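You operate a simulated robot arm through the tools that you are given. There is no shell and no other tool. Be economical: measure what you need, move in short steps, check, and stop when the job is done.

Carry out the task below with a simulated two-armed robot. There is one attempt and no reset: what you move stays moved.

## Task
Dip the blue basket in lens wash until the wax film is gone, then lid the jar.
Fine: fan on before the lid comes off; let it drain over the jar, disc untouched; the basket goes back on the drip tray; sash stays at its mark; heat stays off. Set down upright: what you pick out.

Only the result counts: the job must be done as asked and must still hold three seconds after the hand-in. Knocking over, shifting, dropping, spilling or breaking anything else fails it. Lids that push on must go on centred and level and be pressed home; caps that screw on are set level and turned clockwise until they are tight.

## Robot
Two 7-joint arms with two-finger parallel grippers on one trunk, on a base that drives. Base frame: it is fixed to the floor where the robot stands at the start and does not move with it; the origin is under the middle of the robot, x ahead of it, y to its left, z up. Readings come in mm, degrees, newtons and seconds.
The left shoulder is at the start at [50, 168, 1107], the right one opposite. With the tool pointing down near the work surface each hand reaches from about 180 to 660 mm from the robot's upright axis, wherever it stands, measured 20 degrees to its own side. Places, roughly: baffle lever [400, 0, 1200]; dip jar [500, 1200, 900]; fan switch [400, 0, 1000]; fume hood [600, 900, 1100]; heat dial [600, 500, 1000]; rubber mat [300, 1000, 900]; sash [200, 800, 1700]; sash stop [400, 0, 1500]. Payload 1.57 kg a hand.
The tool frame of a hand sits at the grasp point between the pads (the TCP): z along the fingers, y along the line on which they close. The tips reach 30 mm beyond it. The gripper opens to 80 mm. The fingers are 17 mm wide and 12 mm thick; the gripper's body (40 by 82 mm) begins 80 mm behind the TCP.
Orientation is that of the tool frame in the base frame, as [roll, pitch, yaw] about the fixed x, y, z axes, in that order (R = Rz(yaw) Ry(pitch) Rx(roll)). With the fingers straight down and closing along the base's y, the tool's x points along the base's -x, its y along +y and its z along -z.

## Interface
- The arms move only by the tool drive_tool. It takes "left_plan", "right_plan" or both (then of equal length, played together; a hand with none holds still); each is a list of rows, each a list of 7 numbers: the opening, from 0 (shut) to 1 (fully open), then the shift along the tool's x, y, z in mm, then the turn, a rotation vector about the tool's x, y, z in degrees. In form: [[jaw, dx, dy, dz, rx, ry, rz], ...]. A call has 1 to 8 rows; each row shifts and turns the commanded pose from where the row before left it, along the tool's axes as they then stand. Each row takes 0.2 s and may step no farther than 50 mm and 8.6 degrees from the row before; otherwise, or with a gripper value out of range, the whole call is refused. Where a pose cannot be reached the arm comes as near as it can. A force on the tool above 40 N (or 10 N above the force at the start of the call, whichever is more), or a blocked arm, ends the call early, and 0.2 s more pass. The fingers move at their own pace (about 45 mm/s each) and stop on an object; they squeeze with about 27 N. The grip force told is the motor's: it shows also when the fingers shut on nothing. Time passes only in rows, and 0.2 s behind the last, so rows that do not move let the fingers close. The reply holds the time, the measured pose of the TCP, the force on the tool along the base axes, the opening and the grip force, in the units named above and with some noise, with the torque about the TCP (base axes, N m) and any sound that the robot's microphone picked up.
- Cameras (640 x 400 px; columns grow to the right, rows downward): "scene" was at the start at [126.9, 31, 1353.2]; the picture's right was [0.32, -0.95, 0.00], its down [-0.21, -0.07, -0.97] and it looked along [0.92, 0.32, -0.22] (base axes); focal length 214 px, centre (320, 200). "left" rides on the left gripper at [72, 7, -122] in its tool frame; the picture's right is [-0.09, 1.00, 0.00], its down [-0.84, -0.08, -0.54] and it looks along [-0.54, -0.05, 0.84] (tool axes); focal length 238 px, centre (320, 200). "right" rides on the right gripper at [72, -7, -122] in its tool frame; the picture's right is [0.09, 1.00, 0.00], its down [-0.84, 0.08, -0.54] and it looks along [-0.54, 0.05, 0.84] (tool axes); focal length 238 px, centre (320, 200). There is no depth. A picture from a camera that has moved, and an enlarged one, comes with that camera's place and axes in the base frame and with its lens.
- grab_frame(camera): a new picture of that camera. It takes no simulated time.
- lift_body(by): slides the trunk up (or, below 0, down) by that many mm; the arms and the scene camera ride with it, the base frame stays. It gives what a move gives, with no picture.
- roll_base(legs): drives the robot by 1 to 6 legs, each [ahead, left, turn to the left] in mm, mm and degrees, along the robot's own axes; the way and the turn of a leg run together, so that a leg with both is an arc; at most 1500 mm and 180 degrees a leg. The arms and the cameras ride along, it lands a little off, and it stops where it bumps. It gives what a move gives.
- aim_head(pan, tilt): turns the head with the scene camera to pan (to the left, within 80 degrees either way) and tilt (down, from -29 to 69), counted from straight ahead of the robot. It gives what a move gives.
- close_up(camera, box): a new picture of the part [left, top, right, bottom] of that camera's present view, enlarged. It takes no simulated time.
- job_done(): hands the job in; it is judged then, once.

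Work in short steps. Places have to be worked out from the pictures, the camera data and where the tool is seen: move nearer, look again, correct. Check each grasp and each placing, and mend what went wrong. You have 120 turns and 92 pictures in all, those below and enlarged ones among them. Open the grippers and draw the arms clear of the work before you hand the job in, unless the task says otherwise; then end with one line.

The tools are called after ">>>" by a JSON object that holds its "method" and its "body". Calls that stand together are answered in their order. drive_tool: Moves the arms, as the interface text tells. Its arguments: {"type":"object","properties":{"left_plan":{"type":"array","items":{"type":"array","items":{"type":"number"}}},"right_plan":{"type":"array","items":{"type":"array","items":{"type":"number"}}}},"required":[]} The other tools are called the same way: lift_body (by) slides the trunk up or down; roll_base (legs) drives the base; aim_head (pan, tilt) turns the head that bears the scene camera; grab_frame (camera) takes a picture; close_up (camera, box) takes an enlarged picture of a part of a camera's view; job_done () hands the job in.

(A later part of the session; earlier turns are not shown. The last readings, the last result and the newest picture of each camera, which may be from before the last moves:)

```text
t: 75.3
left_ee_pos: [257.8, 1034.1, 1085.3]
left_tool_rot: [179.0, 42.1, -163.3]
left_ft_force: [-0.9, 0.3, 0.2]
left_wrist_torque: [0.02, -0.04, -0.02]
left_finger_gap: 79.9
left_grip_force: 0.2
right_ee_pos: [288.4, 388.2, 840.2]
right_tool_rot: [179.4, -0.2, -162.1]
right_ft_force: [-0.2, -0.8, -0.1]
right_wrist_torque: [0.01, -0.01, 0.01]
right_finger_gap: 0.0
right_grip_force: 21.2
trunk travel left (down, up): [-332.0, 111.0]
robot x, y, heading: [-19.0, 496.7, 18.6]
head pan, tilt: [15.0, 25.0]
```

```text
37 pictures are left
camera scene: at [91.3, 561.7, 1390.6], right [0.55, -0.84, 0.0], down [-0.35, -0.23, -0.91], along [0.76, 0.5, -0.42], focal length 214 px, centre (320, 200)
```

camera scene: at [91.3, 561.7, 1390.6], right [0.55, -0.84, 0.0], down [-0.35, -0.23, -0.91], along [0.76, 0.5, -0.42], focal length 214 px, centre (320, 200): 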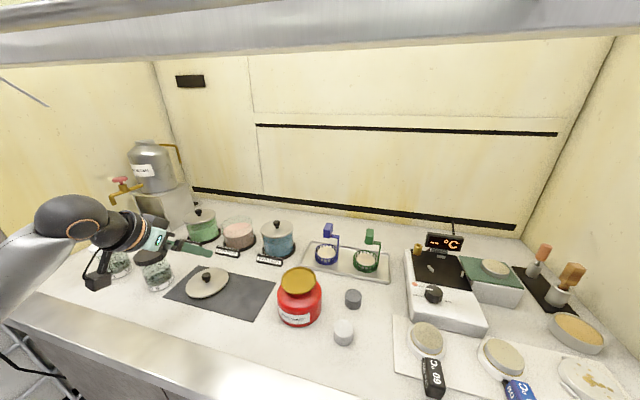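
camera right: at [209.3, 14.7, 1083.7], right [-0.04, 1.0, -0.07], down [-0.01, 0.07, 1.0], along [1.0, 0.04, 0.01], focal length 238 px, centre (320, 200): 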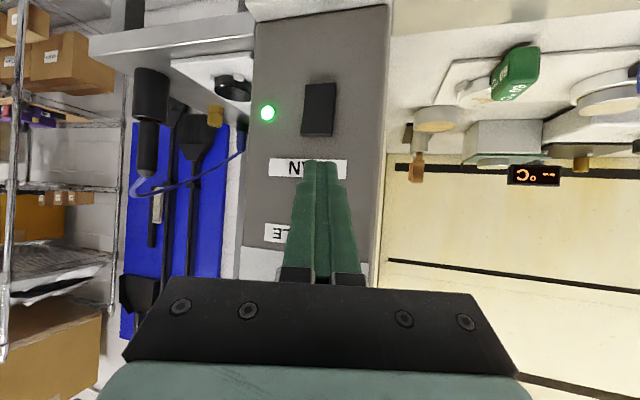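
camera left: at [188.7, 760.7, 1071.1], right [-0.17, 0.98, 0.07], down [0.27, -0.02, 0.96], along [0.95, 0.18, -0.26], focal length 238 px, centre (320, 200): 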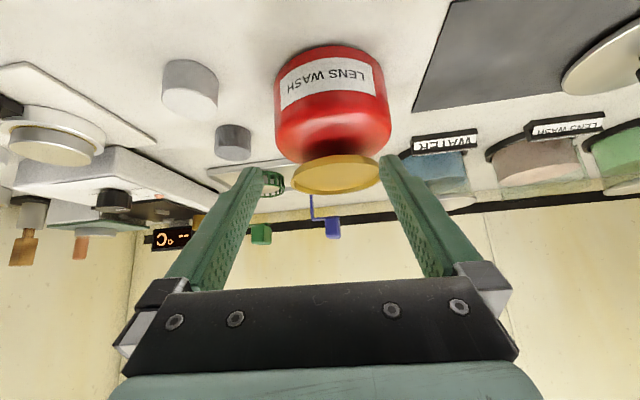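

The hand is clear. I'll lower the trunk 40 mm and turn right in two stages.

>>> {"method": "lift_body", "body": {"by": -40}}

>>> {"method": "roll_base", "body": {"legs": [[-10, 0, 0], [0, 0, -18], [0, 0, -17]]}}

>>> {"method": "aim_head", "body": {"pan": 42, "tilt": 25}}

>>> {"method": "grab_frame", "body": {"camera": "scene"}}

```text
t: 75.9
left_ee_pos: [256.1, 1032.4, 1060.6]
left_tool_rot: [179.1, 42.2, -163.2]
left_ft_force: [0.9, 0.4, -0.4]
left_wrist_torque: [0.03, 0.04, 0.0]
left_finger_gap: 79.8
left_grip_force: 0.0
right_ee_pos: [289.6, 389.5, 819.8]
right_tool_rot: [179.6, 0.4, -162.0]
right_ft_force: [-4.9, -0.2, 11.7]
right_wrist_torque: [-0.32, -0.65, -0.18]
right_finger_gap: 0.1
right_grip_force: 21.2
trunk travel left (down, up): [-308.0, 134.0]
robot x, y, heading: [-22.0, 495.9, 18.4]
head pan, tilt: [15.0, 25.0]
stopped: the force on the tool passed its limit at 68 N (the readings are from after the stop); the commanded pose is now the measured one
```

```text
t: 78.6
left_ee_pos: [502.5, 777.4, 1061.0]
left_tool_rot: [179.3, 42.1, 162.3]
left_ft_force: [0.3, 0.7, 0.2]
left_wrist_torque: [-0.02, 0.02, -0.03]
left_finger_gap: 79.8
left_grip_force: 0.1
right_ee_pos: [164.6, 226.6, 819.8]
right_tool_rot: [179.7, 0.5, 163.5]
right_ft_force: [0.5, 0.1, 0.6]
right_wrist_torque: [-0.01, 0.0, 0.0]
right_finger_gap: 0.2
right_grip_force: 21.7
trunk travel left (down, up): [-308.0, 134.0]
robot x, y, heading: [-33.2, 492.5, -16.0]
head pan, tilt: [15.0, 25.0]
```

```text
t: 79.5
left_ee_pos: [501.0, 778.0, 1060.3]
left_tool_rot: [179.2, 42.1, 162.4]
left_ft_force: [-0.2, 0.3, 0.2]
left_wrist_torque: [0.01, -0.05, 0.03]
left_finger_gap: 80.0
left_grip_force: 0.1
right_ee_pos: [164.5, 227.2, 819.9]
right_tool_rot: [179.6, 0.4, 163.5]
right_ft_force: [0.0, 0.3, 0.7]
right_wrist_torque: [0.04, -0.04, 0.01]
right_finger_gap: 0.0
right_grip_force: 20.9
trunk travel left (down, up): [-308.0, 134.0]
robot x, y, heading: [-32.1, 492.0, -16.2]
head pan, tilt: [42.0, 25.0]
```

```text
36 pictures are left
camera scene: at [88.1, 523.7, 1366.9], right [0.43, -0.9, 0.0], down [-0.38, -0.18, -0.91], along [0.82, 0.39, -0.42], focal length 214 px, centre (320, 200)
```

scene: 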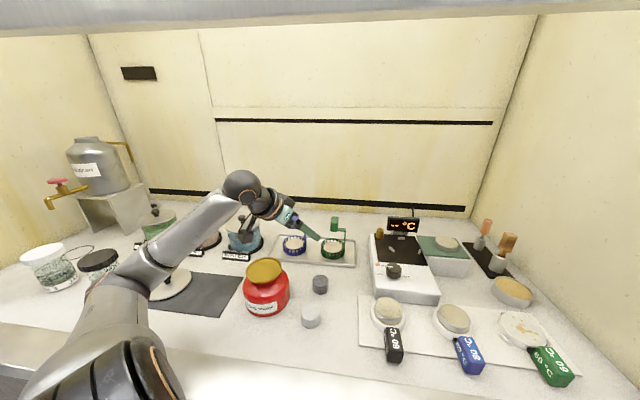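

The turn worked and nothing was touched. I'll take a look from the left wrist at the basket.

>>> {"method": "grab_frame", "body": {"camera": "left"}}

>>> {"method": "close_up", "body": {"camera": "scene", "box": [260, 195, 360, 275]}}

```text
35 pictures are left
camera left: at [375.7, 823.8, 1101.8], right [0.36, 0.93, 0.07], down [0.22, -0.16, 0.96], along [0.91, -0.33, -0.26], focal length 238 px, centre (320, 200)
```

left: 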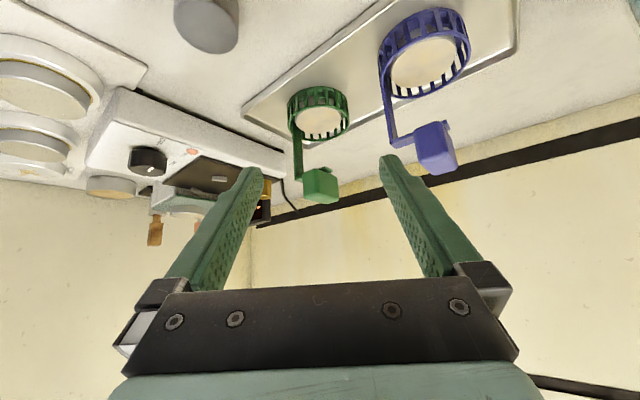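

```text
5.00 times, centred on (310, 235) of scene
camera zoom: at [88.1, 523.7, 1366.9], right [0.43, -0.9, 0.0], down [-0.38, -0.18, -0.91], along [0.82, 0.39, -0.42], focal length 1072 px, centre (370, 25)
```

zoom: 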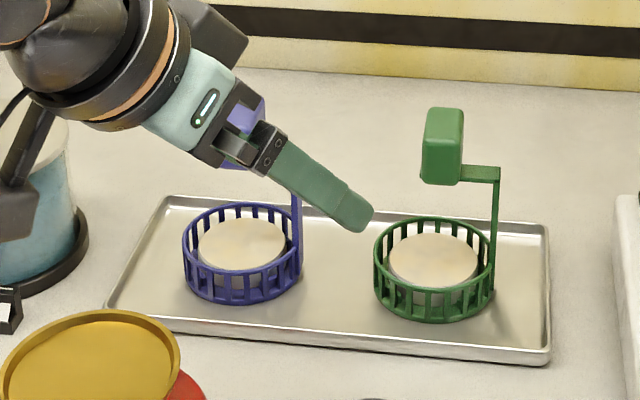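

The block is confirmed at (592, 857, 1011), upright with its support arm on its right near the bottom. I'll yaw the hand 36° left to face it squarely, tilt to 48°, and stop 60 mm short.

>>> {"method": "drive_tool", "body": {"left_plan": [[1, 0, 0, -8, -4.9, 0, -5.4], [1, 0, 0, -8, -4.9, 0, -5.4], [1, 0, 0, 0, -4.9, 0, -5.4], [1, 0, 0, 0, -4.9, 0, -5.4], [1, 0, 0, 0, -4.9, 0, -5.4], [1, 0, 0, 0, 0, -6, 0], [1, -13.4, 23, 14.9, 0, 0, 0], [1, -13.4, 23, 14.9, 0, 0, 0]]}}

>>> {"method": "grab_frame", "body": {"camera": "left"}}

```text
t: 81.3
left_ee_pos: [515.3, 835.5, 1073.4]
left_tool_rot: [179.2, 48.6, -161.3]
left_ft_force: [0.1, 0.0, 0.1]
left_wrist_torque: [-0.01, 0.02, -0.01]
left_finger_gap: 80.2
left_grip_force: 0.0
right_ee_pos: [163.5, 227.7, 818.4]
right_tool_rot: [179.6, 0.3, 163.5]
right_ft_force: [0.3, 0.6, -0.4]
right_wrist_torque: [-0.01, 0.02, -0.03]
right_finger_gap: 0.0
right_grip_force: 21.1
trunk travel left (down, up): [-308.0, 134.0]
robot x, y, heading: [-35.0, 493.9, -16.0]
head pan, tilt: [42.0, 25.0]
```

```text
33 pictures are left
camera left: at [384.3, 796.7, 1099.1], right [-0.27, 0.96, 0.08], down [0.17, -0.03, 0.99], along [0.95, 0.28, -0.15], focal length 238 px, centre (320, 200)
```

left: 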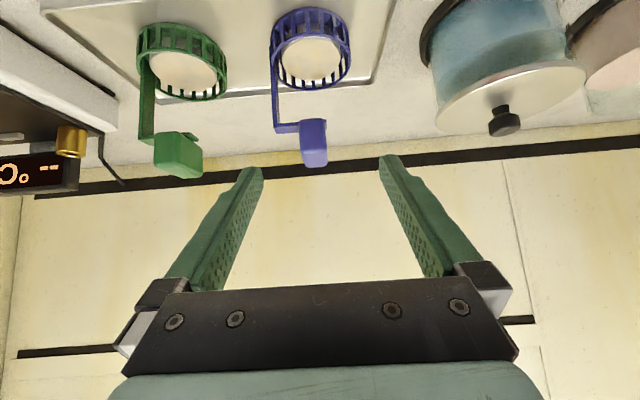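

The block is aligned between the fingers. I'll advance to grasp position without closing, and check.

>>> {"method": "drive_tool", "body": {"left_plan": [[1, -6.1, -2.2, 39.7, 0, 0, 0], [1, -6.1, -2.2, 39.7, 0, 0, 0], [1, 0, 0, 0, 0, 0, 0]]}}

>>> {"method": "close_up", "body": {"camera": "left", "box": [200, 0, 440, 220]}}

```text
t: 82.1
left_ee_pos: [579.7, 853.5, 1030.5]
left_tool_rot: [179.1, 48.5, -161.2]
left_ft_force: [0.1, 0.5, 0.0]
left_wrist_torque: [0.02, -0.01, 0.03]
left_finger_gap: 80.0
left_grip_force: 0.1
right_ee_pos: [164.1, 227.9, 819.0]
right_tool_rot: [179.7, 0.4, 163.5]
right_ft_force: [-0.4, 0.5, 0.2]
right_wrist_torque: [-0.03, 0.01, -0.01]
right_finger_gap: 0.0
right_grip_force: 22.2
trunk travel left (down, up): [-308.0, 134.0]
robot x, y, heading: [-28.8, 495.3, -16.1]
head pan, tilt: [42.0, 25.0]
```

```text
1.82 times, centred on (320, 110) of left
camera zoom: at [448.1, 814.4, 1057.0], right [-0.27, 0.96, 0.08], down [0.17, -0.03, 0.98], along [0.95, 0.28, -0.15], focal length 433 px, centre (320, 364)
```

zoom: 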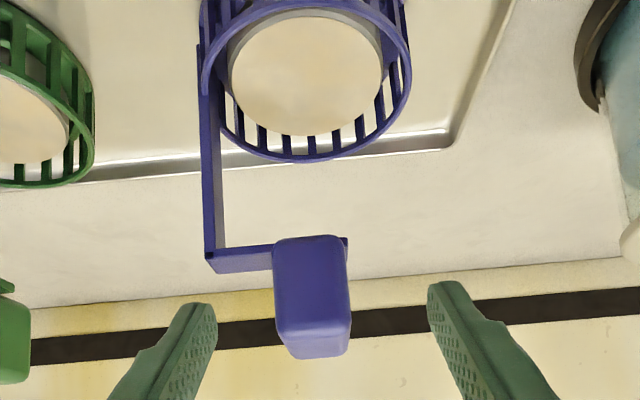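

Well placed: fingertips are above the support arm. I'll centre by 3 mm and close.

>>> {"method": "drive_tool", "body": {"left_plan": [[1, 0, -3, 0, 0, 0, 0], [0.4, 0, 0, 0, 0, 0, 0], [0.2, 0, 0, 0, 0, 0, 0], [0, 0, 0, 0, 0, 0, 0], [0, 0, 0, 0, 0, 0, 0], [0, 0, 0, 0, 0, 0, 0]]}}

>>> {"method": "close_up", "body": {"camera": "left", "box": [200, 0, 440, 220]}}

```text
t: 83.5
left_ee_pos: [579.9, 851.7, 1030.7]
left_tool_rot: [179.2, 48.5, -161.3]
left_ft_force: [-0.8, -0.3, -0.1]
left_wrist_torque: [0.0, -0.05, 0.06]
left_finger_gap: 23.5
left_grip_force: 26.7
right_ee_pos: [164.5, 227.6, 819.4]
right_tool_rot: [179.5, 0.4, 163.5]
right_ft_force: [0.4, -0.2, -0.1]
right_wrist_torque: [0.0, 0.01, -0.02]
right_finger_gap: 0.0
right_grip_force: 21.2
trunk travel left (down, up): [-308.0, 134.0]
robot x, y, heading: [-32.8, 494.9, -16.1]
head pan, tilt: [42.0, 25.0]
```

```text
1.82 times, centred on (320, 110) of left
camera zoom: at [448.3, 811.6, 1056.8], right [-0.27, 0.96, 0.08], down [0.17, -0.03, 0.98], along [0.95, 0.28, -0.15], focal length 433 px, centre (320, 364)
```

zoom: 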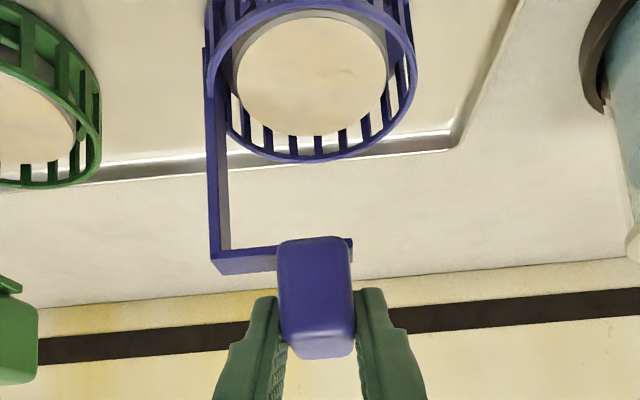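

Firm grip on the block; seated reference TCP is (579.9, 851.7, 1030.7). I'll lift it straight up with the trunk, first a little, then clear.

>>> {"method": "lift_body", "body": {"by": 25}}

>>> {"method": "close_up", "body": {"camera": "left", "box": [200, 0, 440, 220]}}

>>> {"method": "lift_body", "body": {"by": 95}}

>>> {"method": "grab_frame", "body": {"camera": "scene"}}

```text
t: 84.2
left_ee_pos: [579.0, 851.8, 1054.8]
left_tool_rot: [179.2, 48.4, -161.2]
left_ft_force: [-0.1, 0.2, -1.4]
left_wrist_torque: [-0.04, 0.01, 0.04]
left_finger_gap: 23.5
left_grip_force: 26.6
right_ee_pos: [164.9, 227.8, 843.5]
right_tool_rot: [179.6, 0.3, 163.5]
right_ft_force: [0.9, -0.4, 0.8]
right_wrist_torque: [0.02, 0.01, -0.01]
right_finger_gap: 0.0
right_grip_force: 21.4
trunk travel left (down, up): [-333.0, 109.0]
robot x, y, heading: [-30.8, 489.5, -16.1]
head pan, tilt: [42.0, 25.0]
```

```text
1.82 times, centred on (320, 110) of left
camera zoom: at [448.5, 811.6, 1081.4], right [-0.27, 0.96, 0.08], down [0.17, -0.03, 0.98], along [0.95, 0.28, -0.15], focal length 433 px, centre (320, 364)
```

zoom: 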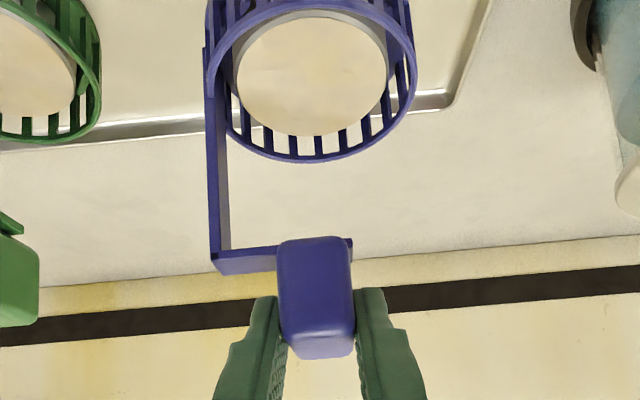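

```text
t: 85.5
left_ee_pos: [581.8, 851.7, 1149.7]
left_tool_rot: [179.2, 48.3, -161.3]
left_ft_force: [-0.1, -0.1, -1.6]
left_wrist_torque: [0.02, -0.02, -0.02]
left_finger_gap: 23.4
left_grip_force: 27.0
right_ee_pos: [165.2, 228.4, 938.9]
right_tool_rot: [179.8, 0.3, 163.6]
right_ft_force: [-0.4, -0.6, 0.1]
right_wrist_torque: [0.01, 0.01, -0.04]
right_finger_gap: 0.1
right_grip_force: 21.2
trunk travel left (down, up): [-428.0, 14.0]
robot x, y, heading: [-31.8, 496.1, -16.4]
head pan, tilt: [42.0, 25.0]
```

```text
29 pictures are left
camera scene: at [88.5, 523.9, 1486.9], right [0.43, -0.9, 0.0], down [-0.38, -0.18, -0.91], along [0.82, 0.39, -0.42], focal length 214 px, centre (320, 200)
```

scene: 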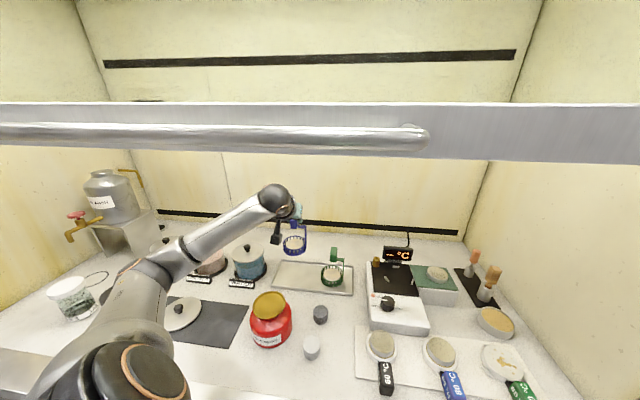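

The basket is up, level, with its bottom near z 1012. I'll translate the whole robot so the basket moves from tray to jar: back 197 mm first, then left.

>>> {"method": "roll_base", "body": {"legs": [[-197, 0, 0]]}}

>>> {"method": "roll_base", "body": {"legs": [[0, 200, 0]]}}

>>> {"method": "grab_frame", "body": {"camera": "scene"}}

```text
t: 87.1
left_ee_pos: [390.2, 905.7, 1150.8]
left_tool_rot: [179.2, 48.5, -161.1]
left_ft_force: [-0.2, -0.1, -1.5]
left_wrist_torque: [-0.01, 0.02, 0.01]
left_finger_gap: 23.4
left_grip_force: 27.1
right_ee_pos: [-24.8, 281.5, 939.1]
right_tool_rot: [179.8, 0.3, 163.6]
right_ft_force: [-0.3, 0.4, -0.1]
right_wrist_torque: [0.01, -0.02, 0.02]
right_finger_gap: 0.1
right_grip_force: 21.4
trunk travel left (down, up): [-428.0, 14.0]
robot x, y, heading: [-216.8, 548.9, -16.1]
head pan, tilt: [42.0, 25.0]
```

```text
t: 89.4
left_ee_pos: [445.0, 1095.8, 1151.3]
left_tool_rot: [179.2, 48.4, -161.2]
left_ft_force: [0.1, -0.1, -2.1]
left_wrist_torque: [-0.03, 0.02, 0.02]
left_finger_gap: 23.6
left_grip_force: 27.1
right_ee_pos: [30.9, 470.4, 939.0]
right_tool_rot: [179.7, 0.4, 163.6]
right_ft_force: [0.2, -0.8, -0.2]
right_wrist_torque: [0.01, -0.02, 0.02]
right_finger_gap: 0.1
right_grip_force: 21.5
trunk travel left (down, up): [-428.0, 14.0]
robot x, y, heading: [-168.8, 736.7, -16.2]
head pan, tilt: [42.0, 25.0]
```

```text
28 pictures are left
camera scene: at [-45.7, 767.2, 1486.9], right [0.44, -0.9, 0.0], down [-0.38, -0.18, -0.91], along [0.82, 0.4, -0.42], focal length 214 px, centre (320, 200)
```

scene: 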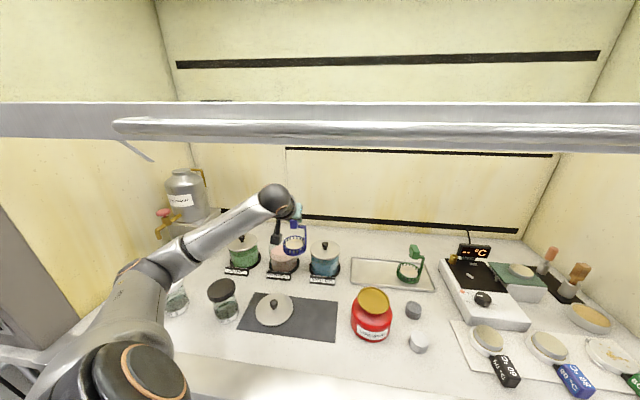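

The basket axis is under the block, so the TCP should be at (466, 1170) for the jar's centre. I'll roll left 77 mm more and check from both cameras.

>>> {"method": "roll_base", "body": {"legs": [[0, 77, 0]]}}

>>> {"method": "grab_frame", "body": {"camera": "left"}}

>>> {"method": "close_up", "body": {"camera": "scene", "box": [250, 190, 370, 290]}}

```text
t: 90.8
left_ee_pos: [466.1, 1169.1, 1151.0]
left_tool_rot: [179.2, 48.4, -161.1]
left_ft_force: [0.4, -0.2, -1.7]
left_wrist_torque: [-0.01, 0.02, -0.02]
left_finger_gap: 23.4
left_grip_force: 27.2
right_ee_pos: [52.7, 544.1, 941.2]
right_tool_rot: [179.7, 0.4, 163.6]
right_ft_force: [0.2, -0.9, -0.4]
right_wrist_torque: [-0.01, 0.01, 0.0]
right_finger_gap: 0.1
right_grip_force: 21.5
trunk travel left (down, up): [-428.0, 14.0]
robot x, y, heading: [-147.5, 811.4, -16.1]
head pan, tilt: [42.0, 25.0]
```

```text
27 pictures are left
camera left: at [334.6, 1128.9, 1176.3], right [-0.27, 0.96, 0.08], down [0.17, -0.03, 0.98], along [0.95, 0.28, -0.15], focal length 238 px, centre (320, 200)
```

left: 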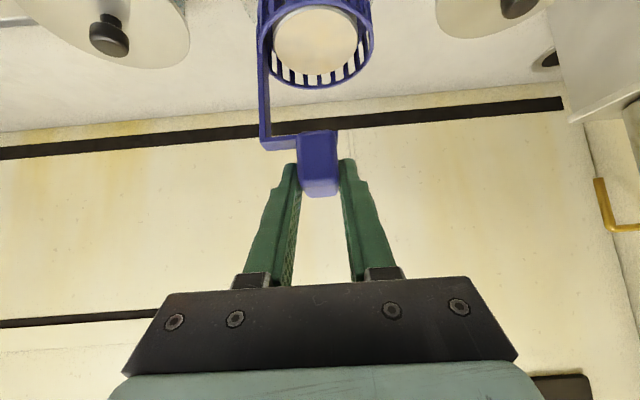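

```text
4.00 times, centred on (310, 240) of scene
camera zoom: at [-24.7, 840.4, 1486.9], right [0.44, -0.9, 0.0], down [-0.38, -0.19, -0.91], along [0.81, 0.4, -0.42], focal length 858 px, centre (360, 40)
```

zoom: 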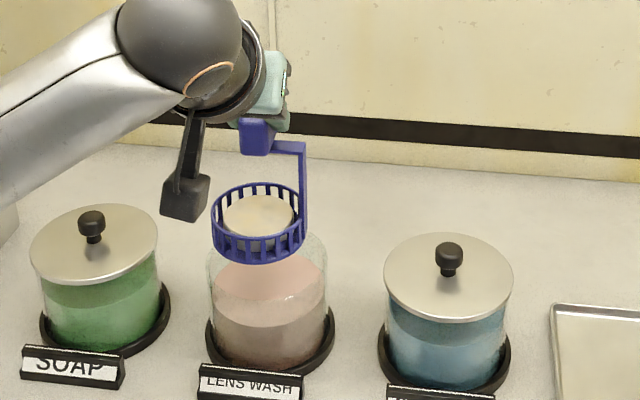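

The image shows the basket about 8–9 px (≈8 mm) left of the jar axis; in depth it is fine. I'll shift it right 8 mm and check at higher zoom.

>>> {"method": "drive_tool", "body": {"left_plan": [[0, 0, -4, 0, 0, 0, 0], [0, 0, -4, 0, 0, 0, 0]]}}

>>> {"method": "close_up", "body": {"camera": "scene", "box": [290, 215, 350, 290]}}

```text
t: 91.4
left_ee_pos: [468.9, 1160.0, 1151.2]
left_tool_rot: [179.1, 48.5, -161.2]
left_ft_force: [0.0, -0.2, -1.8]
left_wrist_torque: [0.06, 0.02, -0.03]
left_finger_gap: 23.2
left_grip_force: 27.0
right_ee_pos: [51.6, 544.1, 939.2]
right_tool_rot: [179.7, 0.4, 163.6]
right_ft_force: [0.0, -0.1, -1.4]
right_wrist_torque: [-0.01, -0.04, -0.01]
right_finger_gap: 0.1
right_grip_force: 21.5
trunk travel left (down, up): [-428.0, 14.0]
robot x, y, heading: [-147.3, 809.8, -16.1]
head pan, tilt: [42.0, 25.0]
```

```text
5.33 times, centred on (320, 252) of scene
camera zoom: at [-24.8, 839.8, 1486.9], right [0.44, -0.9, 0.0], down [-0.38, -0.18, -0.91], along [0.81, 0.4, -0.42], focal length 1144 px, centre (320, -80)
```

zoom: 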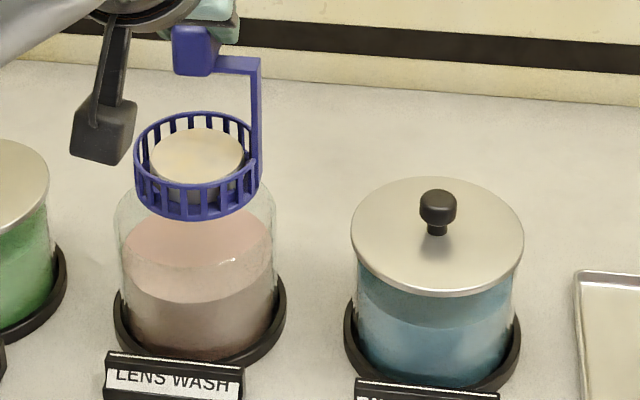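

Now the basket is laterally centred on the jar. I'll lower 32 mm with the trunk so its bottom just enters the rim, and check the force and picture.

>>> {"method": "lift_body", "body": {"by": -32}}

>>> {"method": "close_up", "body": {"camera": "scene", "box": [290, 225, 350, 300]}}

```text
t: 92.1
left_ee_pos: [467.9, 1161.0, 1120.3]
left_tool_rot: [179.1, 48.4, -161.1]
left_ft_force: [0.0, 0.7, -1.5]
left_wrist_torque: [-0.03, 0.0, -0.01]
left_finger_gap: 23.3
left_grip_force: 26.6
right_ee_pos: [52.1, 543.6, 907.9]
right_tool_rot: [179.8, 0.5, 163.6]
right_ft_force: [-0.2, -0.5, 0.2]
right_wrist_torque: [0.05, 0.0, 0.0]
right_finger_gap: 0.0
right_grip_force: 21.0
trunk travel left (down, up): [-396.0, 46.0]
robot x, y, heading: [-144.3, 809.6, -15.9]
head pan, tilt: [42.0, 25.0]
```

```text
5.33 times, centred on (320, 262) of scene
camera zoom: at [-25.0, 839.8, 1454.9], right [0.44, -0.9, 0.0], down [-0.38, -0.18, -0.91], along [0.81, 0.4, -0.42], focal length 1144 px, centre (320, -133)
```

zoom: 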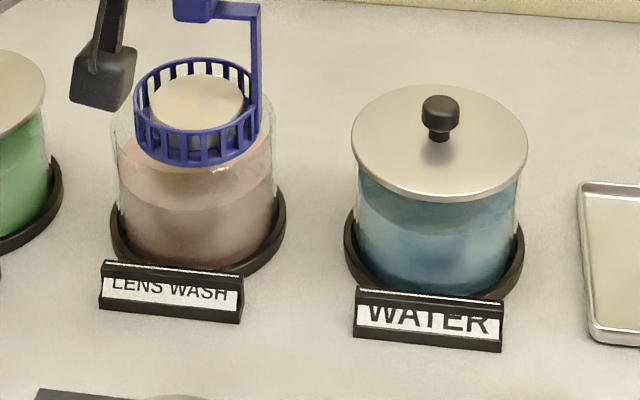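

Centred well in the rim. I'll continue lowering in two steps, watching the force.

>>> {"method": "lift_body", "body": {"by": -40}}

>>> {"method": "lift_body", "body": {"by": -32}}

>>> {"method": "close_up", "body": {"camera": "scene", "box": [290, 240, 350, 315]}}

```text
t: 92.8
left_ee_pos: [471.9, 1163.4, 1104.1]
left_tool_rot: [-179.5, 50.9, -159.8]
left_ft_force: [-0.5, -0.1, 8.9]
left_wrist_torque: [-0.4, 0.12, 0.05]
left_finger_gap: 23.7
left_grip_force: 26.8
right_ee_pos: [52.0, 543.5, 875.8]
right_tool_rot: [179.6, 0.4, 163.7]
right_ft_force: [0.9, -0.5, 0.5]
right_wrist_torque: [-0.01, 0.03, -0.02]
right_finger_gap: 0.1
right_grip_force: 21.9
trunk travel left (down, up): [-365.0, 77.0]
robot x, y, heading: [-145.5, 815.1, -16.2]
head pan, tilt: [42.0, 25.0]
stopped: the force on the tool passed its limit at 46 N (the readings are from after the stop); the commanded pose is now the measured one
```

```text
t: 93.2
left_ee_pos: [474.3, 1167.9, 1096.4]
left_tool_rot: [-178.8, 52.2, -159.0]
left_ft_force: [-0.3, 0.2, -1.8]
left_wrist_torque: [-0.01, 0.01, 0.01]
left_finger_gap: 23.7
left_grip_force: 27.6
right_ee_pos: [53.9, 543.9, 859.0]
right_tool_rot: [179.8, 0.3, 163.7]
right_ft_force: [0.1, 0.6, 1.3]
right_wrist_torque: [-0.01, 0.01, 0.01]
right_finger_gap: 0.0
right_grip_force: 22.0
trunk travel left (down, up): [-350.0, 92.0]
robot x, y, heading: [-143.0, 810.0, -16.3]
head pan, tilt: [42.0, 25.0]
stopped: the force on the tool passed its limit at 47 N (the readings are from after the stop); the commanded pose is now the measured one
```

```text
5.33 times, centred on (320, 278) of scene
camera zoom: at [-23.1, 840.8, 1407.6], right [0.44, -0.9, 0.0], down [-0.38, -0.19, -0.91], along [0.81, 0.4, -0.42], focal length 1144 px, centre (320, -213)
```

zoom: 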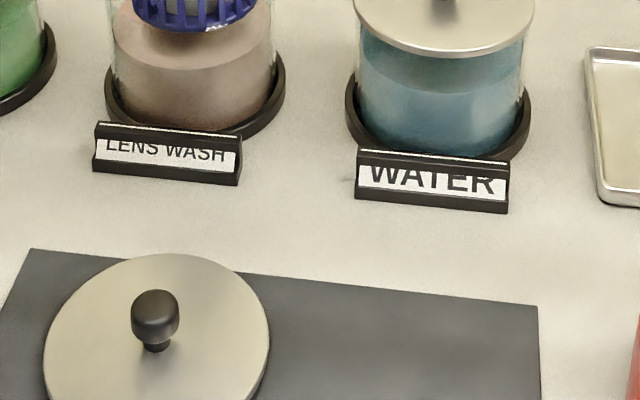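

The basket touched the rim (46 N) and the hand tipped a few degrees. I'll look before doing anything else.

>>> {"method": "close_up", "body": {"camera": "scene", "box": [280, 215, 360, 275]}}

>>> {"method": "grab_frame", "body": {"camera": "left"}}

```text
6.67 times, centred on (320, 245) of scene
camera zoom: at [-23.1, 840.8, 1407.6], right [0.44, -0.9, 0.0], down [-0.38, -0.19, -0.91], along [0.81, 0.4, -0.42], focal length 1430 px, centre (320, -100)
```

zoom: 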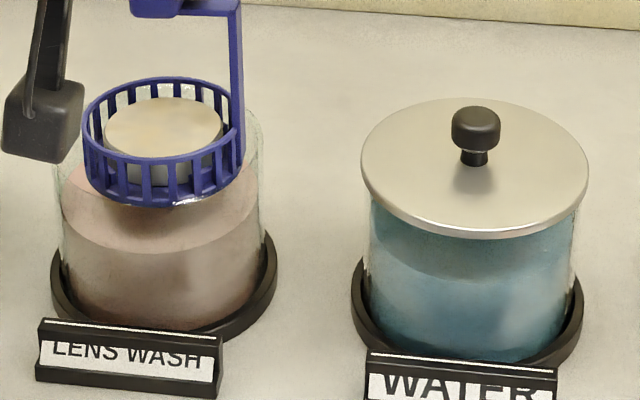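

```text
21 pictures are left
camera left: at [341.9, 1126.0, 1112.4], right [-0.29, 0.96, 0.06], down [0.1, -0.03, 0.99], along [0.95, 0.29, -0.09], focal length 238 px, centre (320, 200)
```

left: 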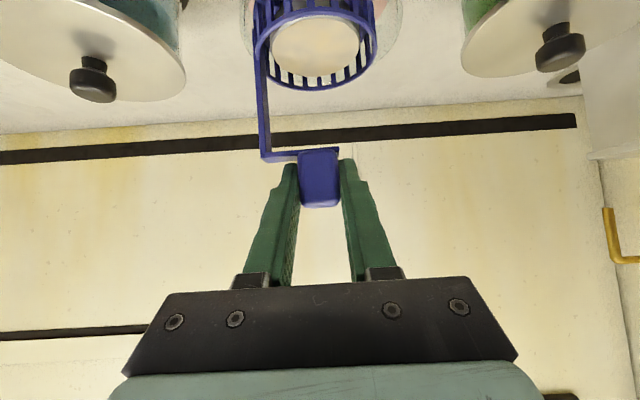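

The torque puts the contact at the jar's right-front rim, and both cameras agree the basket is now ~5 mm too far right. I'll raise 30 mm, restore the tool's orientation, and re-centre to TCP ≈ (467, 1172).

>>> {"method": "lift_body", "body": {"by": 30}}

>>> {"method": "drive_tool", "body": {"left_plan": [[0, 0, 0, 0, -0.34, 3.8, 1.28], [0, 3.8, 6.2, -4.3, 0, 0, 0], [0, 0, 0, 0, 0, 0, 0]]}}

>>> {"method": "close_up", "body": {"camera": "scene", "box": [280, 215, 360, 275]}}

```text
t: 94.0
left_ee_pos: [472.0, 1167.5, 1129.0]
left_tool_rot: [-178.6, 52.5, -158.9]
left_ft_force: [-0.2, 0.1, -2.1]
left_wrist_torque: [-0.01, 0.01, 0.02]
left_finger_gap: 23.4
left_grip_force: 26.4
right_ee_pos: [53.4, 543.7, 890.9]
right_tool_rot: [179.8, 0.3, 163.7]
right_ft_force: [-0.9, 0.2, -0.3]
right_wrist_torque: [0.02, 0.02, -0.02]
right_finger_gap: 0.0
right_grip_force: 21.4
trunk travel left (down, up): [-380.0, 62.0]
robot x, y, heading: [-145.1, 808.7, -16.2]
head pan, tilt: [42.0, 25.0]
```

```text
t: 94.8
left_ee_pos: [466.0, 1170.0, 1130.2]
left_tool_rot: [179.4, 48.7, -161.0]
left_ft_force: [-0.7, 0.0, -1.6]
left_wrist_torque: [0.01, 0.0, -0.01]
left_finger_gap: 23.2
left_grip_force: 26.9
right_ee_pos: [53.1, 544.4, 890.9]
right_tool_rot: [179.7, 0.4, 163.7]
right_ft_force: [0.0, -0.3, -0.6]
right_wrist_torque: [-0.01, -0.02, 0.03]
right_finger_gap: 0.0
right_grip_force: 21.4
trunk travel left (down, up): [-380.0, 62.0]
robot x, y, heading: [-142.8, 808.9, -16.4]
head pan, tilt: [42.0, 25.0]
```

```text
6.67 times, centred on (320, 245) of scene
camera zoom: at [-24.7, 839.9, 1438.7], right [0.44, -0.9, 0.0], down [-0.38, -0.18, -0.91], along [0.81, 0.4, -0.42], focal length 1430 px, centre (320, -100)
```

zoom: 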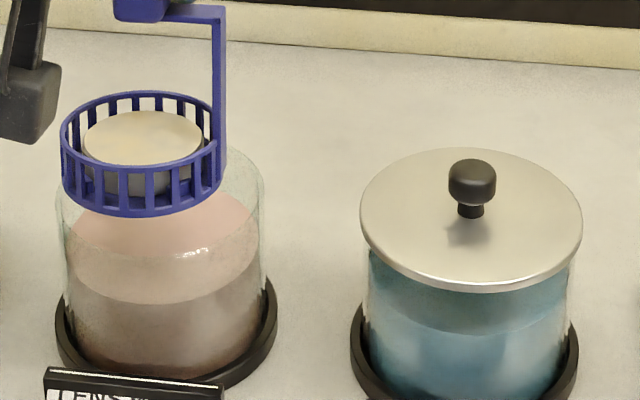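

The cameras disagree a little on centring. One enlarged look from the wrist camera should resolve it.

>>> {"method": "close_up", "body": {"camera": "left", "box": [220, 0, 420, 110]}}

```text
3.20 times, centred on (320, 55) of left
camera zoom: at [334.1, 1130.0, 1154.5], right [-0.27, 0.96, 0.08], down [0.16, -0.03, 0.99], along [0.95, 0.28, -0.15], focal length 763 px, centre (320, 664)
```

zoom: 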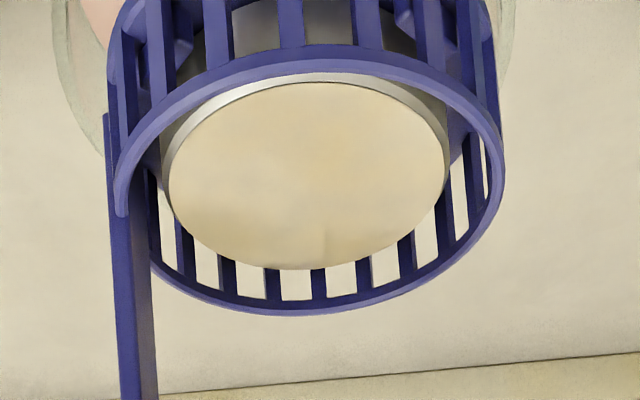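

Wrist view, arm data and contact all point to the jar centre being close to the present spot, while the scene view suggests a bit further right. I'll take the middle (4.5 mm right, 4 mm deeper) and feel downward in small trunk steps.

>>> {"method": "drive_tool", "body": {"left_plan": [[0, -2.65, -4.5, 3, 0, 0, 0], [0, 0, 0, 0, 0, 0, 0]]}}

>>> {"method": "lift_body", "body": {"by": -20}}

>>> {"method": "lift_body", "body": {"by": -8}}

```text
t: 95.4
left_ee_pos: [471.2, 1168.4, 1129.9]
left_tool_rot: [179.3, 48.8, -161.0]
left_ft_force: [1.2, 0.5, -2.5]
left_wrist_torque: [0.0, 0.01, -0.03]
left_finger_gap: 23.5
left_grip_force: 26.8
right_ee_pos: [51.5, 543.1, 890.6]
right_tool_rot: [179.8, 0.4, 163.7]
right_ft_force: [-0.1, 0.2, -0.8]
right_wrist_torque: [0.01, 0.03, 0.02]
right_finger_gap: 0.0
right_grip_force: 21.0
trunk travel left (down, up): [-380.0, 62.0]
robot x, y, heading: [-142.2, 805.9, -16.3]
head pan, tilt: [42.0, 25.0]
```

```text
t: 96.1
left_ee_pos: [470.6, 1167.6, 1110.1]
left_tool_rot: [179.4, 48.7, -161.0]
left_ft_force: [-0.4, -0.4, -2.2]
left_wrist_torque: [-0.02, 0.0, 0.01]
left_finger_gap: 23.2
left_grip_force: 27.1
right_ee_pos: [52.5, 543.7, 871.4]
right_tool_rot: [179.7, 0.3, 163.7]
right_ft_force: [-0.5, -0.2, -0.1]
right_wrist_torque: [0.03, 0.02, -0.03]
right_finger_gap: 0.1
right_grip_force: 21.4
trunk travel left (down, up): [-360.0, 82.0]
robot x, y, heading: [-144.9, 809.4, -16.1]
head pan, tilt: [42.0, 25.0]
```

```text
t: 96.6
left_ee_pos: [471.9, 1167.7, 1103.8]
left_tool_rot: [179.5, 48.8, -160.8]
left_ft_force: [1.1, 0.3, 3.3]
left_wrist_torque: [-0.15, -0.08, 0.06]
left_finger_gap: 23.6
left_grip_force: 26.9
right_ee_pos: [52.6, 544.5, 863.2]
right_tool_rot: [179.7, 0.4, 163.8]
right_ft_force: [-0.5, -0.2, -0.6]
right_wrist_torque: [-0.02, 0.01, 0.02]
right_finger_gap: 0.3
right_grip_force: 21.2
trunk travel left (down, up): [-352.0, 90.0]
robot x, y, heading: [-143.0, 808.9, -16.2]
head pan, tilt: [42.0, 25.0]
```

Light contact, now on the right side only, so the basket must go left — as the wrist camera said. I'll raise slightly, shift left 5 mm, and feel again.

>>> {"method": "lift_body", "body": {"by": 12}}

>>> {"method": "drive_tool", "body": {"left_plan": [[0, 0, 5, 0, 0, 0, 0], [0, 0, 0, 0, 0, 0, 0]]}}

>>> {"method": "lift_body", "body": {"by": -13}}

>>> {"method": "lift_body", "body": {"by": -6}}

```text
t: 97.2
left_ee_pos: [471.2, 1167.7, 1113.2]
left_tool_rot: [179.3, 48.6, -161.0]
left_ft_force: [0.4, 0.4, -1.8]
left_wrist_torque: [0.0, 0.04, -0.02]
left_finger_gap: 23.3
left_grip_force: 27.3
right_ee_pos: [52.7, 543.4, 875.2]
right_tool_rot: [179.7, 0.3, 163.7]
right_ft_force: [-0.5, 0.3, 0.3]
right_wrist_torque: [-0.01, 0.03, 0.03]
right_finger_gap: 0.0
right_grip_force: 21.5
trunk travel left (down, up): [-364.0, 78.0]
robot x, y, heading: [-143.1, 811.3, -16.3]
head pan, tilt: [42.0, 25.0]
```

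```text
t: 97.8
left_ee_pos: [469.0, 1174.2, 1112.9]
left_tool_rot: [179.4, 48.7, -160.9]
left_ft_force: [0.6, -0.1, -2.1]
left_wrist_torque: [0.03, 0.0, 0.0]
left_finger_gap: 23.5
left_grip_force: 27.0
right_ee_pos: [53.0, 544.3, 875.5]
right_tool_rot: [179.8, 0.4, 163.7]
right_ft_force: [0.8, 0.0, -0.6]
right_wrist_torque: [-0.02, 0.02, 0.04]
right_finger_gap: 0.0
right_grip_force: 20.9
trunk travel left (down, up): [-364.0, 78.0]
robot x, y, heading: [-143.5, 807.9, -16.0]
head pan, tilt: [42.0, 25.0]
```

```text
t: 98.4
left_ee_pos: [468.5, 1172.4, 1102.8]
left_tool_rot: [179.3, 49.1, -160.9]
left_ft_force: [2.1, -0.1, 7.2]
left_wrist_torque: [0.23, -0.05, -0.06]
left_finger_gap: 23.6
left_grip_force: 26.8
right_ee_pos: [51.1, 543.6, 861.4]
right_tool_rot: [179.6, 0.4, 163.7]
right_ft_force: [0.0, -0.1, -0.4]
right_wrist_torque: [-0.01, 0.03, 0.01]
right_finger_gap: 0.0
right_grip_force: 20.7
trunk travel left (down, up): [-351.0, 91.0]
robot x, y, heading: [-146.9, 809.9, -16.1]
head pan, tilt: [42.0, 25.0]
```

```text
t: 99.0
left_ee_pos: [468.4, 1171.4, 1102.2]
left_tool_rot: [179.6, 49.7, -160.8]
left_ft_force: [5.5, -1.8, 30.3]
left_wrist_torque: [0.43, 0.05, -0.06]
left_finger_gap: 23.3
left_grip_force: 26.9
right_ee_pos: [51.7, 542.0, 856.9]
right_tool_rot: [179.5, 0.5, 163.7]
right_ft_force: [-0.6, -0.4, -0.4]
right_wrist_torque: [0.0, 0.01, 0.02]
right_finger_gap: 0.1
right_grip_force: 20.9
trunk travel left (down, up): [-345.0, 97.0]
robot x, y, heading: [-146.5, 812.0, -16.2]
head pan, tilt: [42.0, 25.0]
```

Now the contact is on the left side, so the centre lies between: about 3 mm back to the right. I'll raise, shift, and feel again.

>>> {"method": "lift_body", "body": {"by": 16}}

>>> {"method": "drive_tool", "body": {"left_plan": [[0, 0, 0, 0, 0, 0, 0], [0, 0, 0, 0, 0, 0, 0]]}}

>>> {"method": "close_up", "body": {"camera": "left", "box": [220, 0, 420, 110]}}

```text
t: 99.6
left_ee_pos: [468.2, 1172.7, 1106.6]
left_tool_rot: [179.1, 48.2, -161.2]
left_ft_force: [0.9, -0.4, -1.3]
left_wrist_torque: [-0.04, 0.0, -0.03]
left_finger_gap: 23.4
left_grip_force: 26.8
right_ee_pos: [52.3, 543.0, 872.3]
right_tool_rot: [179.7, 0.3, 163.7]
right_ft_force: [0.6, 0.4, -0.7]
right_wrist_torque: [-0.01, 0.03, 0.04]
right_finger_gap: 0.0
right_grip_force: 21.6
trunk travel left (down, up): [-361.0, 81.0]
robot x, y, heading: [-143.7, 805.7, -16.3]
head pan, tilt: [42.0, 25.0]
```

```text
t: 100.2
left_ee_pos: [468.2, 1172.2, 1110.8]
left_tool_rot: [179.3, 48.8, -161.1]
left_ft_force: [-0.3, -0.7, -1.8]
left_wrist_torque: [0.0, 0.02, 0.01]
left_finger_gap: 23.6
left_grip_force: 27.3
right_ee_pos: [53.2, 544.3, 873.6]
right_tool_rot: [179.7, 0.4, 163.7]
right_ft_force: [0.1, 0.7, -0.4]
right_wrist_torque: [0.03, -0.03, 0.01]
right_finger_gap: 0.0
right_grip_force: 21.2
trunk travel left (down, up): [-361.0, 81.0]
robot x, y, heading: [-146.8, 810.3, -16.2]
head pan, tilt: [42.0, 25.0]
```

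```text
3.20 times, centred on (320, 55) of left
camera zoom: at [337.7, 1132.4, 1135.5], right [-0.28, 0.96, 0.08], down [0.17, -0.03, 0.99], along [0.95, 0.28, -0.15], focal length 763 px, centre (320, 664)
```

zoom: 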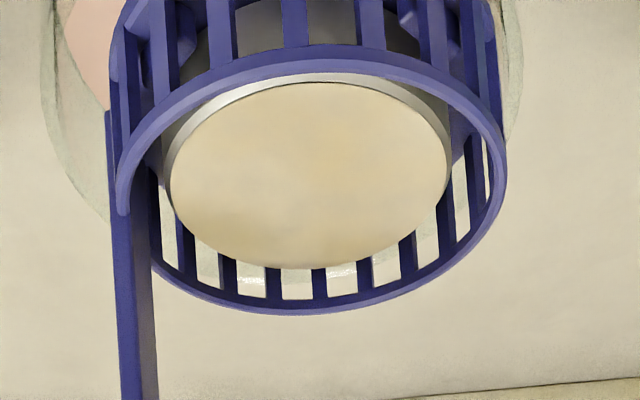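

Accounting for the horizontal forces, every contact was at the front of the basket (front-right, then front-left), so it has to go deeper. I'll raise a bit, move 8 mm deeper and 2 mm right, and feel again.

>>> {"method": "drive_tool", "body": {"left_plan": [[0, -2.65, -1, 3, 0, 0, 0], [0, -2.65, -1, 3, 0, 0, 0], [0, 0, 0, 0, 0, 0, 0]]}}

>>> {"method": "lift_body", "body": {"by": -8}}

>>> {"method": "lift_body", "body": {"by": -6}}

```text
t: 101.0
left_ee_pos: [477.4, 1174.6, 1111.7]
left_tool_rot: [179.4, 48.7, -161.0]
left_ft_force: [0.0, -0.3, -1.4]
left_wrist_torque: [-0.02, 0.02, 0.01]
left_finger_gap: 23.4
left_grip_force: 26.7
right_ee_pos: [53.0, 543.6, 871.8]
right_tool_rot: [179.7, 0.4, 163.7]
right_ft_force: [-0.7, 0.3, 1.2]
right_wrist_torque: [-0.01, -0.02, -0.01]
right_finger_gap: 0.2
right_grip_force: 21.6
trunk travel left (down, up): [-361.0, 81.0]
robot x, y, heading: [-144.5, 809.9, -16.5]
head pan, tilt: [42.0, 25.0]
```

```text
t: 101.6
left_ee_pos: [476.8, 1173.4, 1102.4]
left_tool_rot: [179.3, 48.6, -161.0]
left_ft_force: [-0.1, 0.3, -1.4]
left_wrist_torque: [0.02, 0.0, 0.0]
left_finger_gap: 23.3
left_grip_force: 26.9
right_ee_pos: [53.3, 544.3, 865.0]
right_tool_rot: [179.7, 0.4, 163.6]
right_ft_force: [0.1, 0.3, 0.2]
right_wrist_torque: [-0.03, 0.01, 0.0]
right_finger_gap: 0.0
right_grip_force: 21.3
trunk travel left (down, up): [-353.0, 89.0]
robot x, y, heading: [-146.2, 810.0, -16.3]
head pan, tilt: [42.0, 25.0]
```

```text
t: 102.1
left_ee_pos: [476.8, 1173.4, 1096.3]
left_tool_rot: [179.4, 48.6, -161.0]
left_ft_force: [-0.5, -0.1, -1.9]
left_wrist_torque: [0.01, 0.03, -0.03]
left_finger_gap: 23.4
left_grip_force: 27.1
right_ee_pos: [52.3, 544.0, 859.5]
right_tool_rot: [179.7, 0.4, 163.7]
right_ft_force: [0.4, 0.8, 1.1]
right_wrist_torque: [0.02, -0.01, 0.01]
right_finger_gap: 0.0
right_grip_force: 21.9
trunk travel left (down, up): [-347.0, 95.0]
robot x, y, heading: [-144.2, 806.0, -16.0]
head pan, tilt: [42.0, 25.0]
```

No contact this time — it passed the rim freely. I'll keep lowering in steps toward TCP z ≈ 1045.

>>> {"method": "lift_body", "body": {"by": -15}}

>>> {"method": "lift_body", "body": {"by": -18}}

>>> {"method": "lift_body", "body": {"by": -15}}

>>> {"method": "close_up", "body": {"camera": "scene", "box": [270, 200, 370, 275]}}

```text
t: 102.8
left_ee_pos: [476.3, 1173.7, 1082.3]
left_tool_rot: [179.4, 48.8, -161.0]
left_ft_force: [0.2, 0.0, -1.9]
left_wrist_torque: [0.0, 0.05, 0.01]
left_finger_gap: 23.3
left_grip_force: 27.1
right_ee_pos: [52.5, 543.2, 842.5]
right_tool_rot: [179.7, 0.3, 163.6]
right_ft_force: [-0.1, -0.4, -0.3]
right_wrist_torque: [-0.01, 0.01, 0.0]
right_finger_gap: 0.0
right_grip_force: 20.9
trunk travel left (down, up): [-332.0, 110.0]
robot x, y, heading: [-149.2, 809.6, -15.9]
head pan, tilt: [42.0, 25.0]
```

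```text
t: 103.4
left_ee_pos: [477.2, 1174.9, 1064.1]
left_tool_rot: [179.4, 48.7, -161.0]
left_ft_force: [-0.1, -0.1, -1.0]
left_wrist_torque: [0.0, 0.01, -0.01]
left_finger_gap: 23.4
left_grip_force: 27.0
right_ee_pos: [52.1, 543.6, 824.4]
right_tool_rot: [179.8, 0.5, 163.7]
right_ft_force: [-0.1, 0.1, 0.2]
right_wrist_torque: [0.04, -0.02, 0.0]
right_finger_gap: 0.0
right_grip_force: 21.6
trunk travel left (down, up): [-314.0, 128.0]
robot x, y, heading: [-149.9, 806.6, -16.2]
head pan, tilt: [42.0, 25.0]
```

```text
t: 104.0
left_ee_pos: [476.9, 1173.7, 1049.1]
left_tool_rot: [179.4, 48.7, -161.0]
left_ft_force: [0.4, -0.3, -1.3]
left_wrist_torque: [-0.01, 0.02, -0.01]
left_finger_gap: 23.2
left_grip_force: 27.5
right_ee_pos: [52.6, 543.9, 809.4]
right_tool_rot: [179.8, 0.4, 163.8]
right_ft_force: [-0.4, -0.5, -0.5]
right_wrist_torque: [-0.01, 0.01, -0.03]
right_finger_gap: 0.0
right_grip_force: 21.0
trunk travel left (down, up): [-299.0, 143.0]
robot x, y, heading: [-143.0, 811.4, -16.1]
head pan, tilt: [42.0, 25.0]
```

```text
5.33 times, centred on (320, 238) of scene
camera zoom: at [-25.0, 839.9, 1357.7], right [0.44, -0.9, 0.0], down [-0.38, -0.18, -0.91], along [0.81, 0.4, -0.42], focal length 1144 px, centre (320, 0)
```

zoom: 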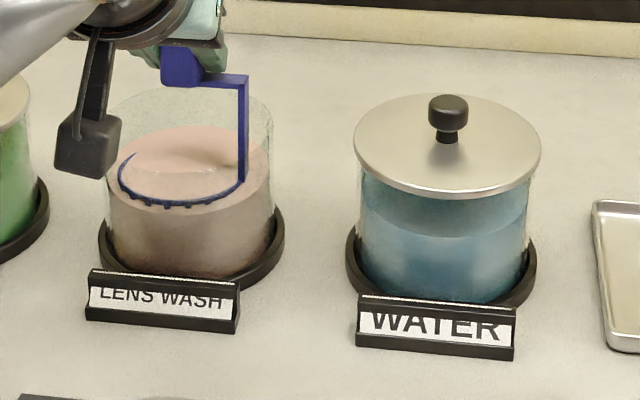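

The basket's ring is at the liquid surface and the disc is under. I'll lower 6 mm more and hold about 10 s.

>>> {"method": "lift_body", "body": {"by": -6}}

>>> {"method": "drive_tool", "body": {"left_plan": [[0, 0, 0, 0, 0, 0, 0], [0, 0, 0, 0, 0, 0, 0], [0, 0, 0, 0, 0, 0, 0], [0, 0, 0, 0, 0, 0, 0], [0, 0, 0, 0, 0, 0, 0], [0, 0, 0, 0, 0, 0, 0], [0, 0, 0, 0, 0, 0, 0], [0, 0, 0, 0, 0, 0, 0]]}}

>>> {"method": "drive_tool", "body": {"left_plan": [[0, 0, 0, 0, 0, 0, 0], [0, 0, 0, 0, 0, 0, 0], [0, 0, 0, 0, 0, 0, 0], [0, 0, 0, 0, 0, 0, 0], [0, 0, 0, 0, 0, 0, 0], [0, 0, 0, 0, 0, 0, 0], [0, 0, 0, 0, 0, 0, 0], [0, 0, 0, 0, 0, 0, 0]]}}

>>> {"method": "drive_tool", "body": {"left_plan": [[0, 0, 0, 0, 0, 0, 0], [0, 0, 0, 0, 0, 0, 0], [0, 0, 0, 0, 0, 0, 0], [0, 0, 0, 0, 0, 0, 0], [0, 0, 0, 0, 0, 0, 0], [0, 0, 0, 0, 0, 0, 0], [0, 0, 0, 0, 0, 0, 0], [0, 0, 0, 0, 0, 0, 0]]}}

>>> {"method": "drive_tool", "body": {"left_plan": [[0, 0, 0, 0, 0, 0, 0], [0, 0, 0, 0, 0, 0, 0], [0, 0, 0, 0, 0, 0, 0], [0, 0, 0, 0, 0, 0, 0], [0, 0, 0, 0, 0, 0, 0], [0, 0, 0, 0, 0, 0, 0], [0, 0, 0, 0, 0, 0, 0], [0, 0, 0, 0, 0, 0, 0]]}}

>>> {"method": "drive_tool", "body": {"left_plan": [[0, 0, 0, 0, 0, 0, 0], [0, 0, 0, 0, 0, 0, 0], [0, 0, 0, 0, 0, 0, 0], [0, 0, 0, 0, 0, 0, 0], [0, 0, 0, 0, 0, 0, 0], [0, 0, 0, 0, 0, 0, 0], [0, 0, 0, 0, 0, 0, 0], [0, 0, 0, 0, 0, 0, 0]]}}

```text
t: 104.6
left_ee_pos: [476.4, 1173.6, 1042.1]
left_tool_rot: [179.4, 48.7, -161.0]
left_ft_force: [0.6, 0.1, -1.6]
left_wrist_torque: [-0.02, 0.0, -0.01]
left_finger_gap: 23.6
left_grip_force: 27.2
right_ee_pos: [53.1, 544.7, 803.9]
right_tool_rot: [179.6, 0.4, 163.7]
right_ft_force: [0.4, 0.2, 0.9]
right_wrist_torque: [0.02, -0.04, -0.04]
right_finger_gap: 0.0
right_grip_force: 21.0
trunk travel left (down, up): [-293.0, 149.0]
robot x, y, heading: [-146.8, 807.5, -16.2]
head pan, tilt: [42.0, 25.0]
```

```text
t: 106.4
left_ee_pos: [477.8, 1174.8, 1043.0]
left_tool_rot: [179.4, 48.7, -160.9]
left_ft_force: [1.1, -0.8, -0.9]
left_wrist_torque: [-0.01, 0.0, -0.01]
left_finger_gap: 23.5
left_grip_force: 27.0
right_ee_pos: [53.4, 543.4, 803.7]
right_tool_rot: [179.7, 0.4, 163.7]
right_ft_force: [-0.1, -0.4, -0.5]
right_wrist_torque: [0.0, 0.04, 0.0]
right_finger_gap: 0.1
right_grip_force: 21.3
trunk travel left (down, up): [-293.0, 149.0]
robot x, y, heading: [-144.8, 809.7, -16.0]
head pan, tilt: [42.0, 25.0]
```

```text
t: 108.2
left_ee_pos: [476.6, 1174.2, 1042.4]
left_tool_rot: [179.4, 48.6, -161.0]
left_ft_force: [0.0, -0.2, -2.0]
left_wrist_torque: [-0.02, 0.04, -0.01]
left_finger_gap: 23.5
left_grip_force: 26.4
right_ee_pos: [52.8, 544.6, 804.8]
right_tool_rot: [179.7, 0.4, 163.7]
right_ft_force: [-0.7, 0.1, 1.0]
right_wrist_torque: [-0.04, 0.03, 0.01]
right_finger_gap: 0.2
right_grip_force: 21.6
trunk travel left (down, up): [-293.0, 149.0]
robot x, y, heading: [-144.6, 808.7, -16.0]
head pan, tilt: [42.0, 25.0]
```

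```text
t: 110.0
left_ee_pos: [477.0, 1173.1, 1043.1]
left_tool_rot: [179.4, 48.7, -161.0]
left_ft_force: [-0.7, 0.9, -2.3]
left_wrist_torque: [0.0, 0.03, 0.01]
left_finger_gap: 23.6
left_grip_force: 27.3
right_ee_pos: [54.0, 543.5, 804.5]
right_tool_rot: [179.7, 0.4, 163.7]
right_ft_force: [0.0, -0.8, -0.3]
right_wrist_torque: [0.01, -0.01, 0.0]
right_finger_gap: 0.0
right_grip_force: 21.3
trunk travel left (down, up): [-293.0, 149.0]
robot x, y, heading: [-144.1, 808.6, -16.0]
head pan, tilt: [42.0, 25.0]
```

```text
t: 111.8
left_ee_pos: [477.6, 1174.6, 1042.9]
left_tool_rot: [179.4, 48.6, -160.9]
left_ft_force: [0.3, 0.1, -1.8]
left_wrist_torque: [0.0, 0.0, 0.01]
left_finger_gap: 23.6
left_grip_force: 27.0
right_ee_pos: [52.8, 544.0, 804.6]
right_tool_rot: [179.8, 0.3, 163.7]
right_ft_force: [-0.1, 0.6, -0.4]
right_wrist_torque: [0.0, 0.01, -0.01]
right_finger_gap: 0.0
right_grip_force: 21.1
trunk travel left (down, up): [-293.0, 149.0]
robot x, y, heading: [-143.4, 813.8, -16.2]
head pan, tilt: [42.0, 25.0]
```

```text
t: 113.6
left_ee_pos: [477.8, 1174.1, 1042.7]
left_tool_rot: [179.4, 48.6, -161.0]
left_ft_force: [0.0, 1.1, -2.3]
left_wrist_torque: [0.0, -0.01, -0.01]
left_finger_gap: 23.5
left_grip_force: 27.2
right_ee_pos: [52.6, 543.2, 804.8]
right_tool_rot: [179.8, 0.3, 163.7]
right_ft_force: [0.4, -0.1, 0.9]
right_wrist_torque: [0.0, 0.0, 0.01]
right_finger_gap: 0.0
right_grip_force: 22.1
trunk travel left (down, up): [-293.0, 149.0]
robot x, y, heading: [-142.6, 805.5, -16.5]
head pan, tilt: [42.0, 25.0]
```

Ten seconds soaked. I'll raise the basket just clear of the liquid, still within the jar mouth, and inspect the disc.

>>> {"method": "lift_body", "body": {"by": 52}}

>>> {"method": "close_up", "body": {"camera": "left", "box": [220, 0, 420, 110]}}

```text
t: 114.5
left_ee_pos: [477.4, 1173.5, 1094.9]
left_tool_rot: [179.4, 48.6, -161.1]
left_ft_force: [0.0, 0.0, -1.7]
left_wrist_torque: [-0.01, 0.0, 0.01]
left_finger_gap: 23.3
left_grip_force: 27.2
right_ee_pos: [53.1, 544.2, 856.1]
right_tool_rot: [179.7, 0.3, 163.8]
right_ft_force: [0.2, -0.2, 0.5]
right_wrist_torque: [0.03, -0.01, 0.03]
right_finger_gap: 0.0
right_grip_force: 21.1
trunk travel left (down, up): [-345.0, 97.0]
robot x, y, heading: [-147.0, 809.7, -16.0]
head pan, tilt: [42.0, 25.0]
```

```text
3.20 times, centred on (320, 55) of left
camera zoom: at [345.7, 1133.3, 1119.8], right [-0.28, 0.96, 0.08], down [0.17, -0.03, 0.99], along [0.95, 0.28, -0.15], focal length 763 px, centre (320, 664)
```

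zoom: 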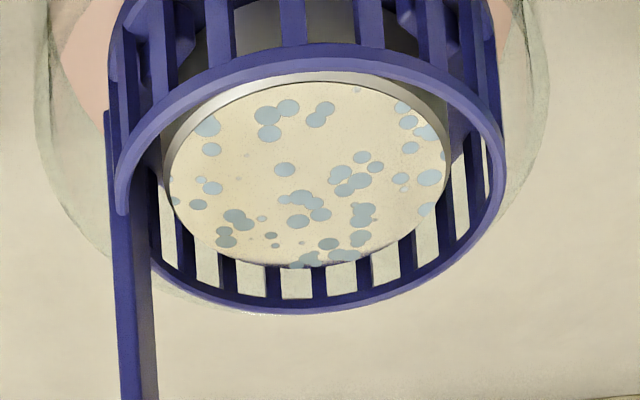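

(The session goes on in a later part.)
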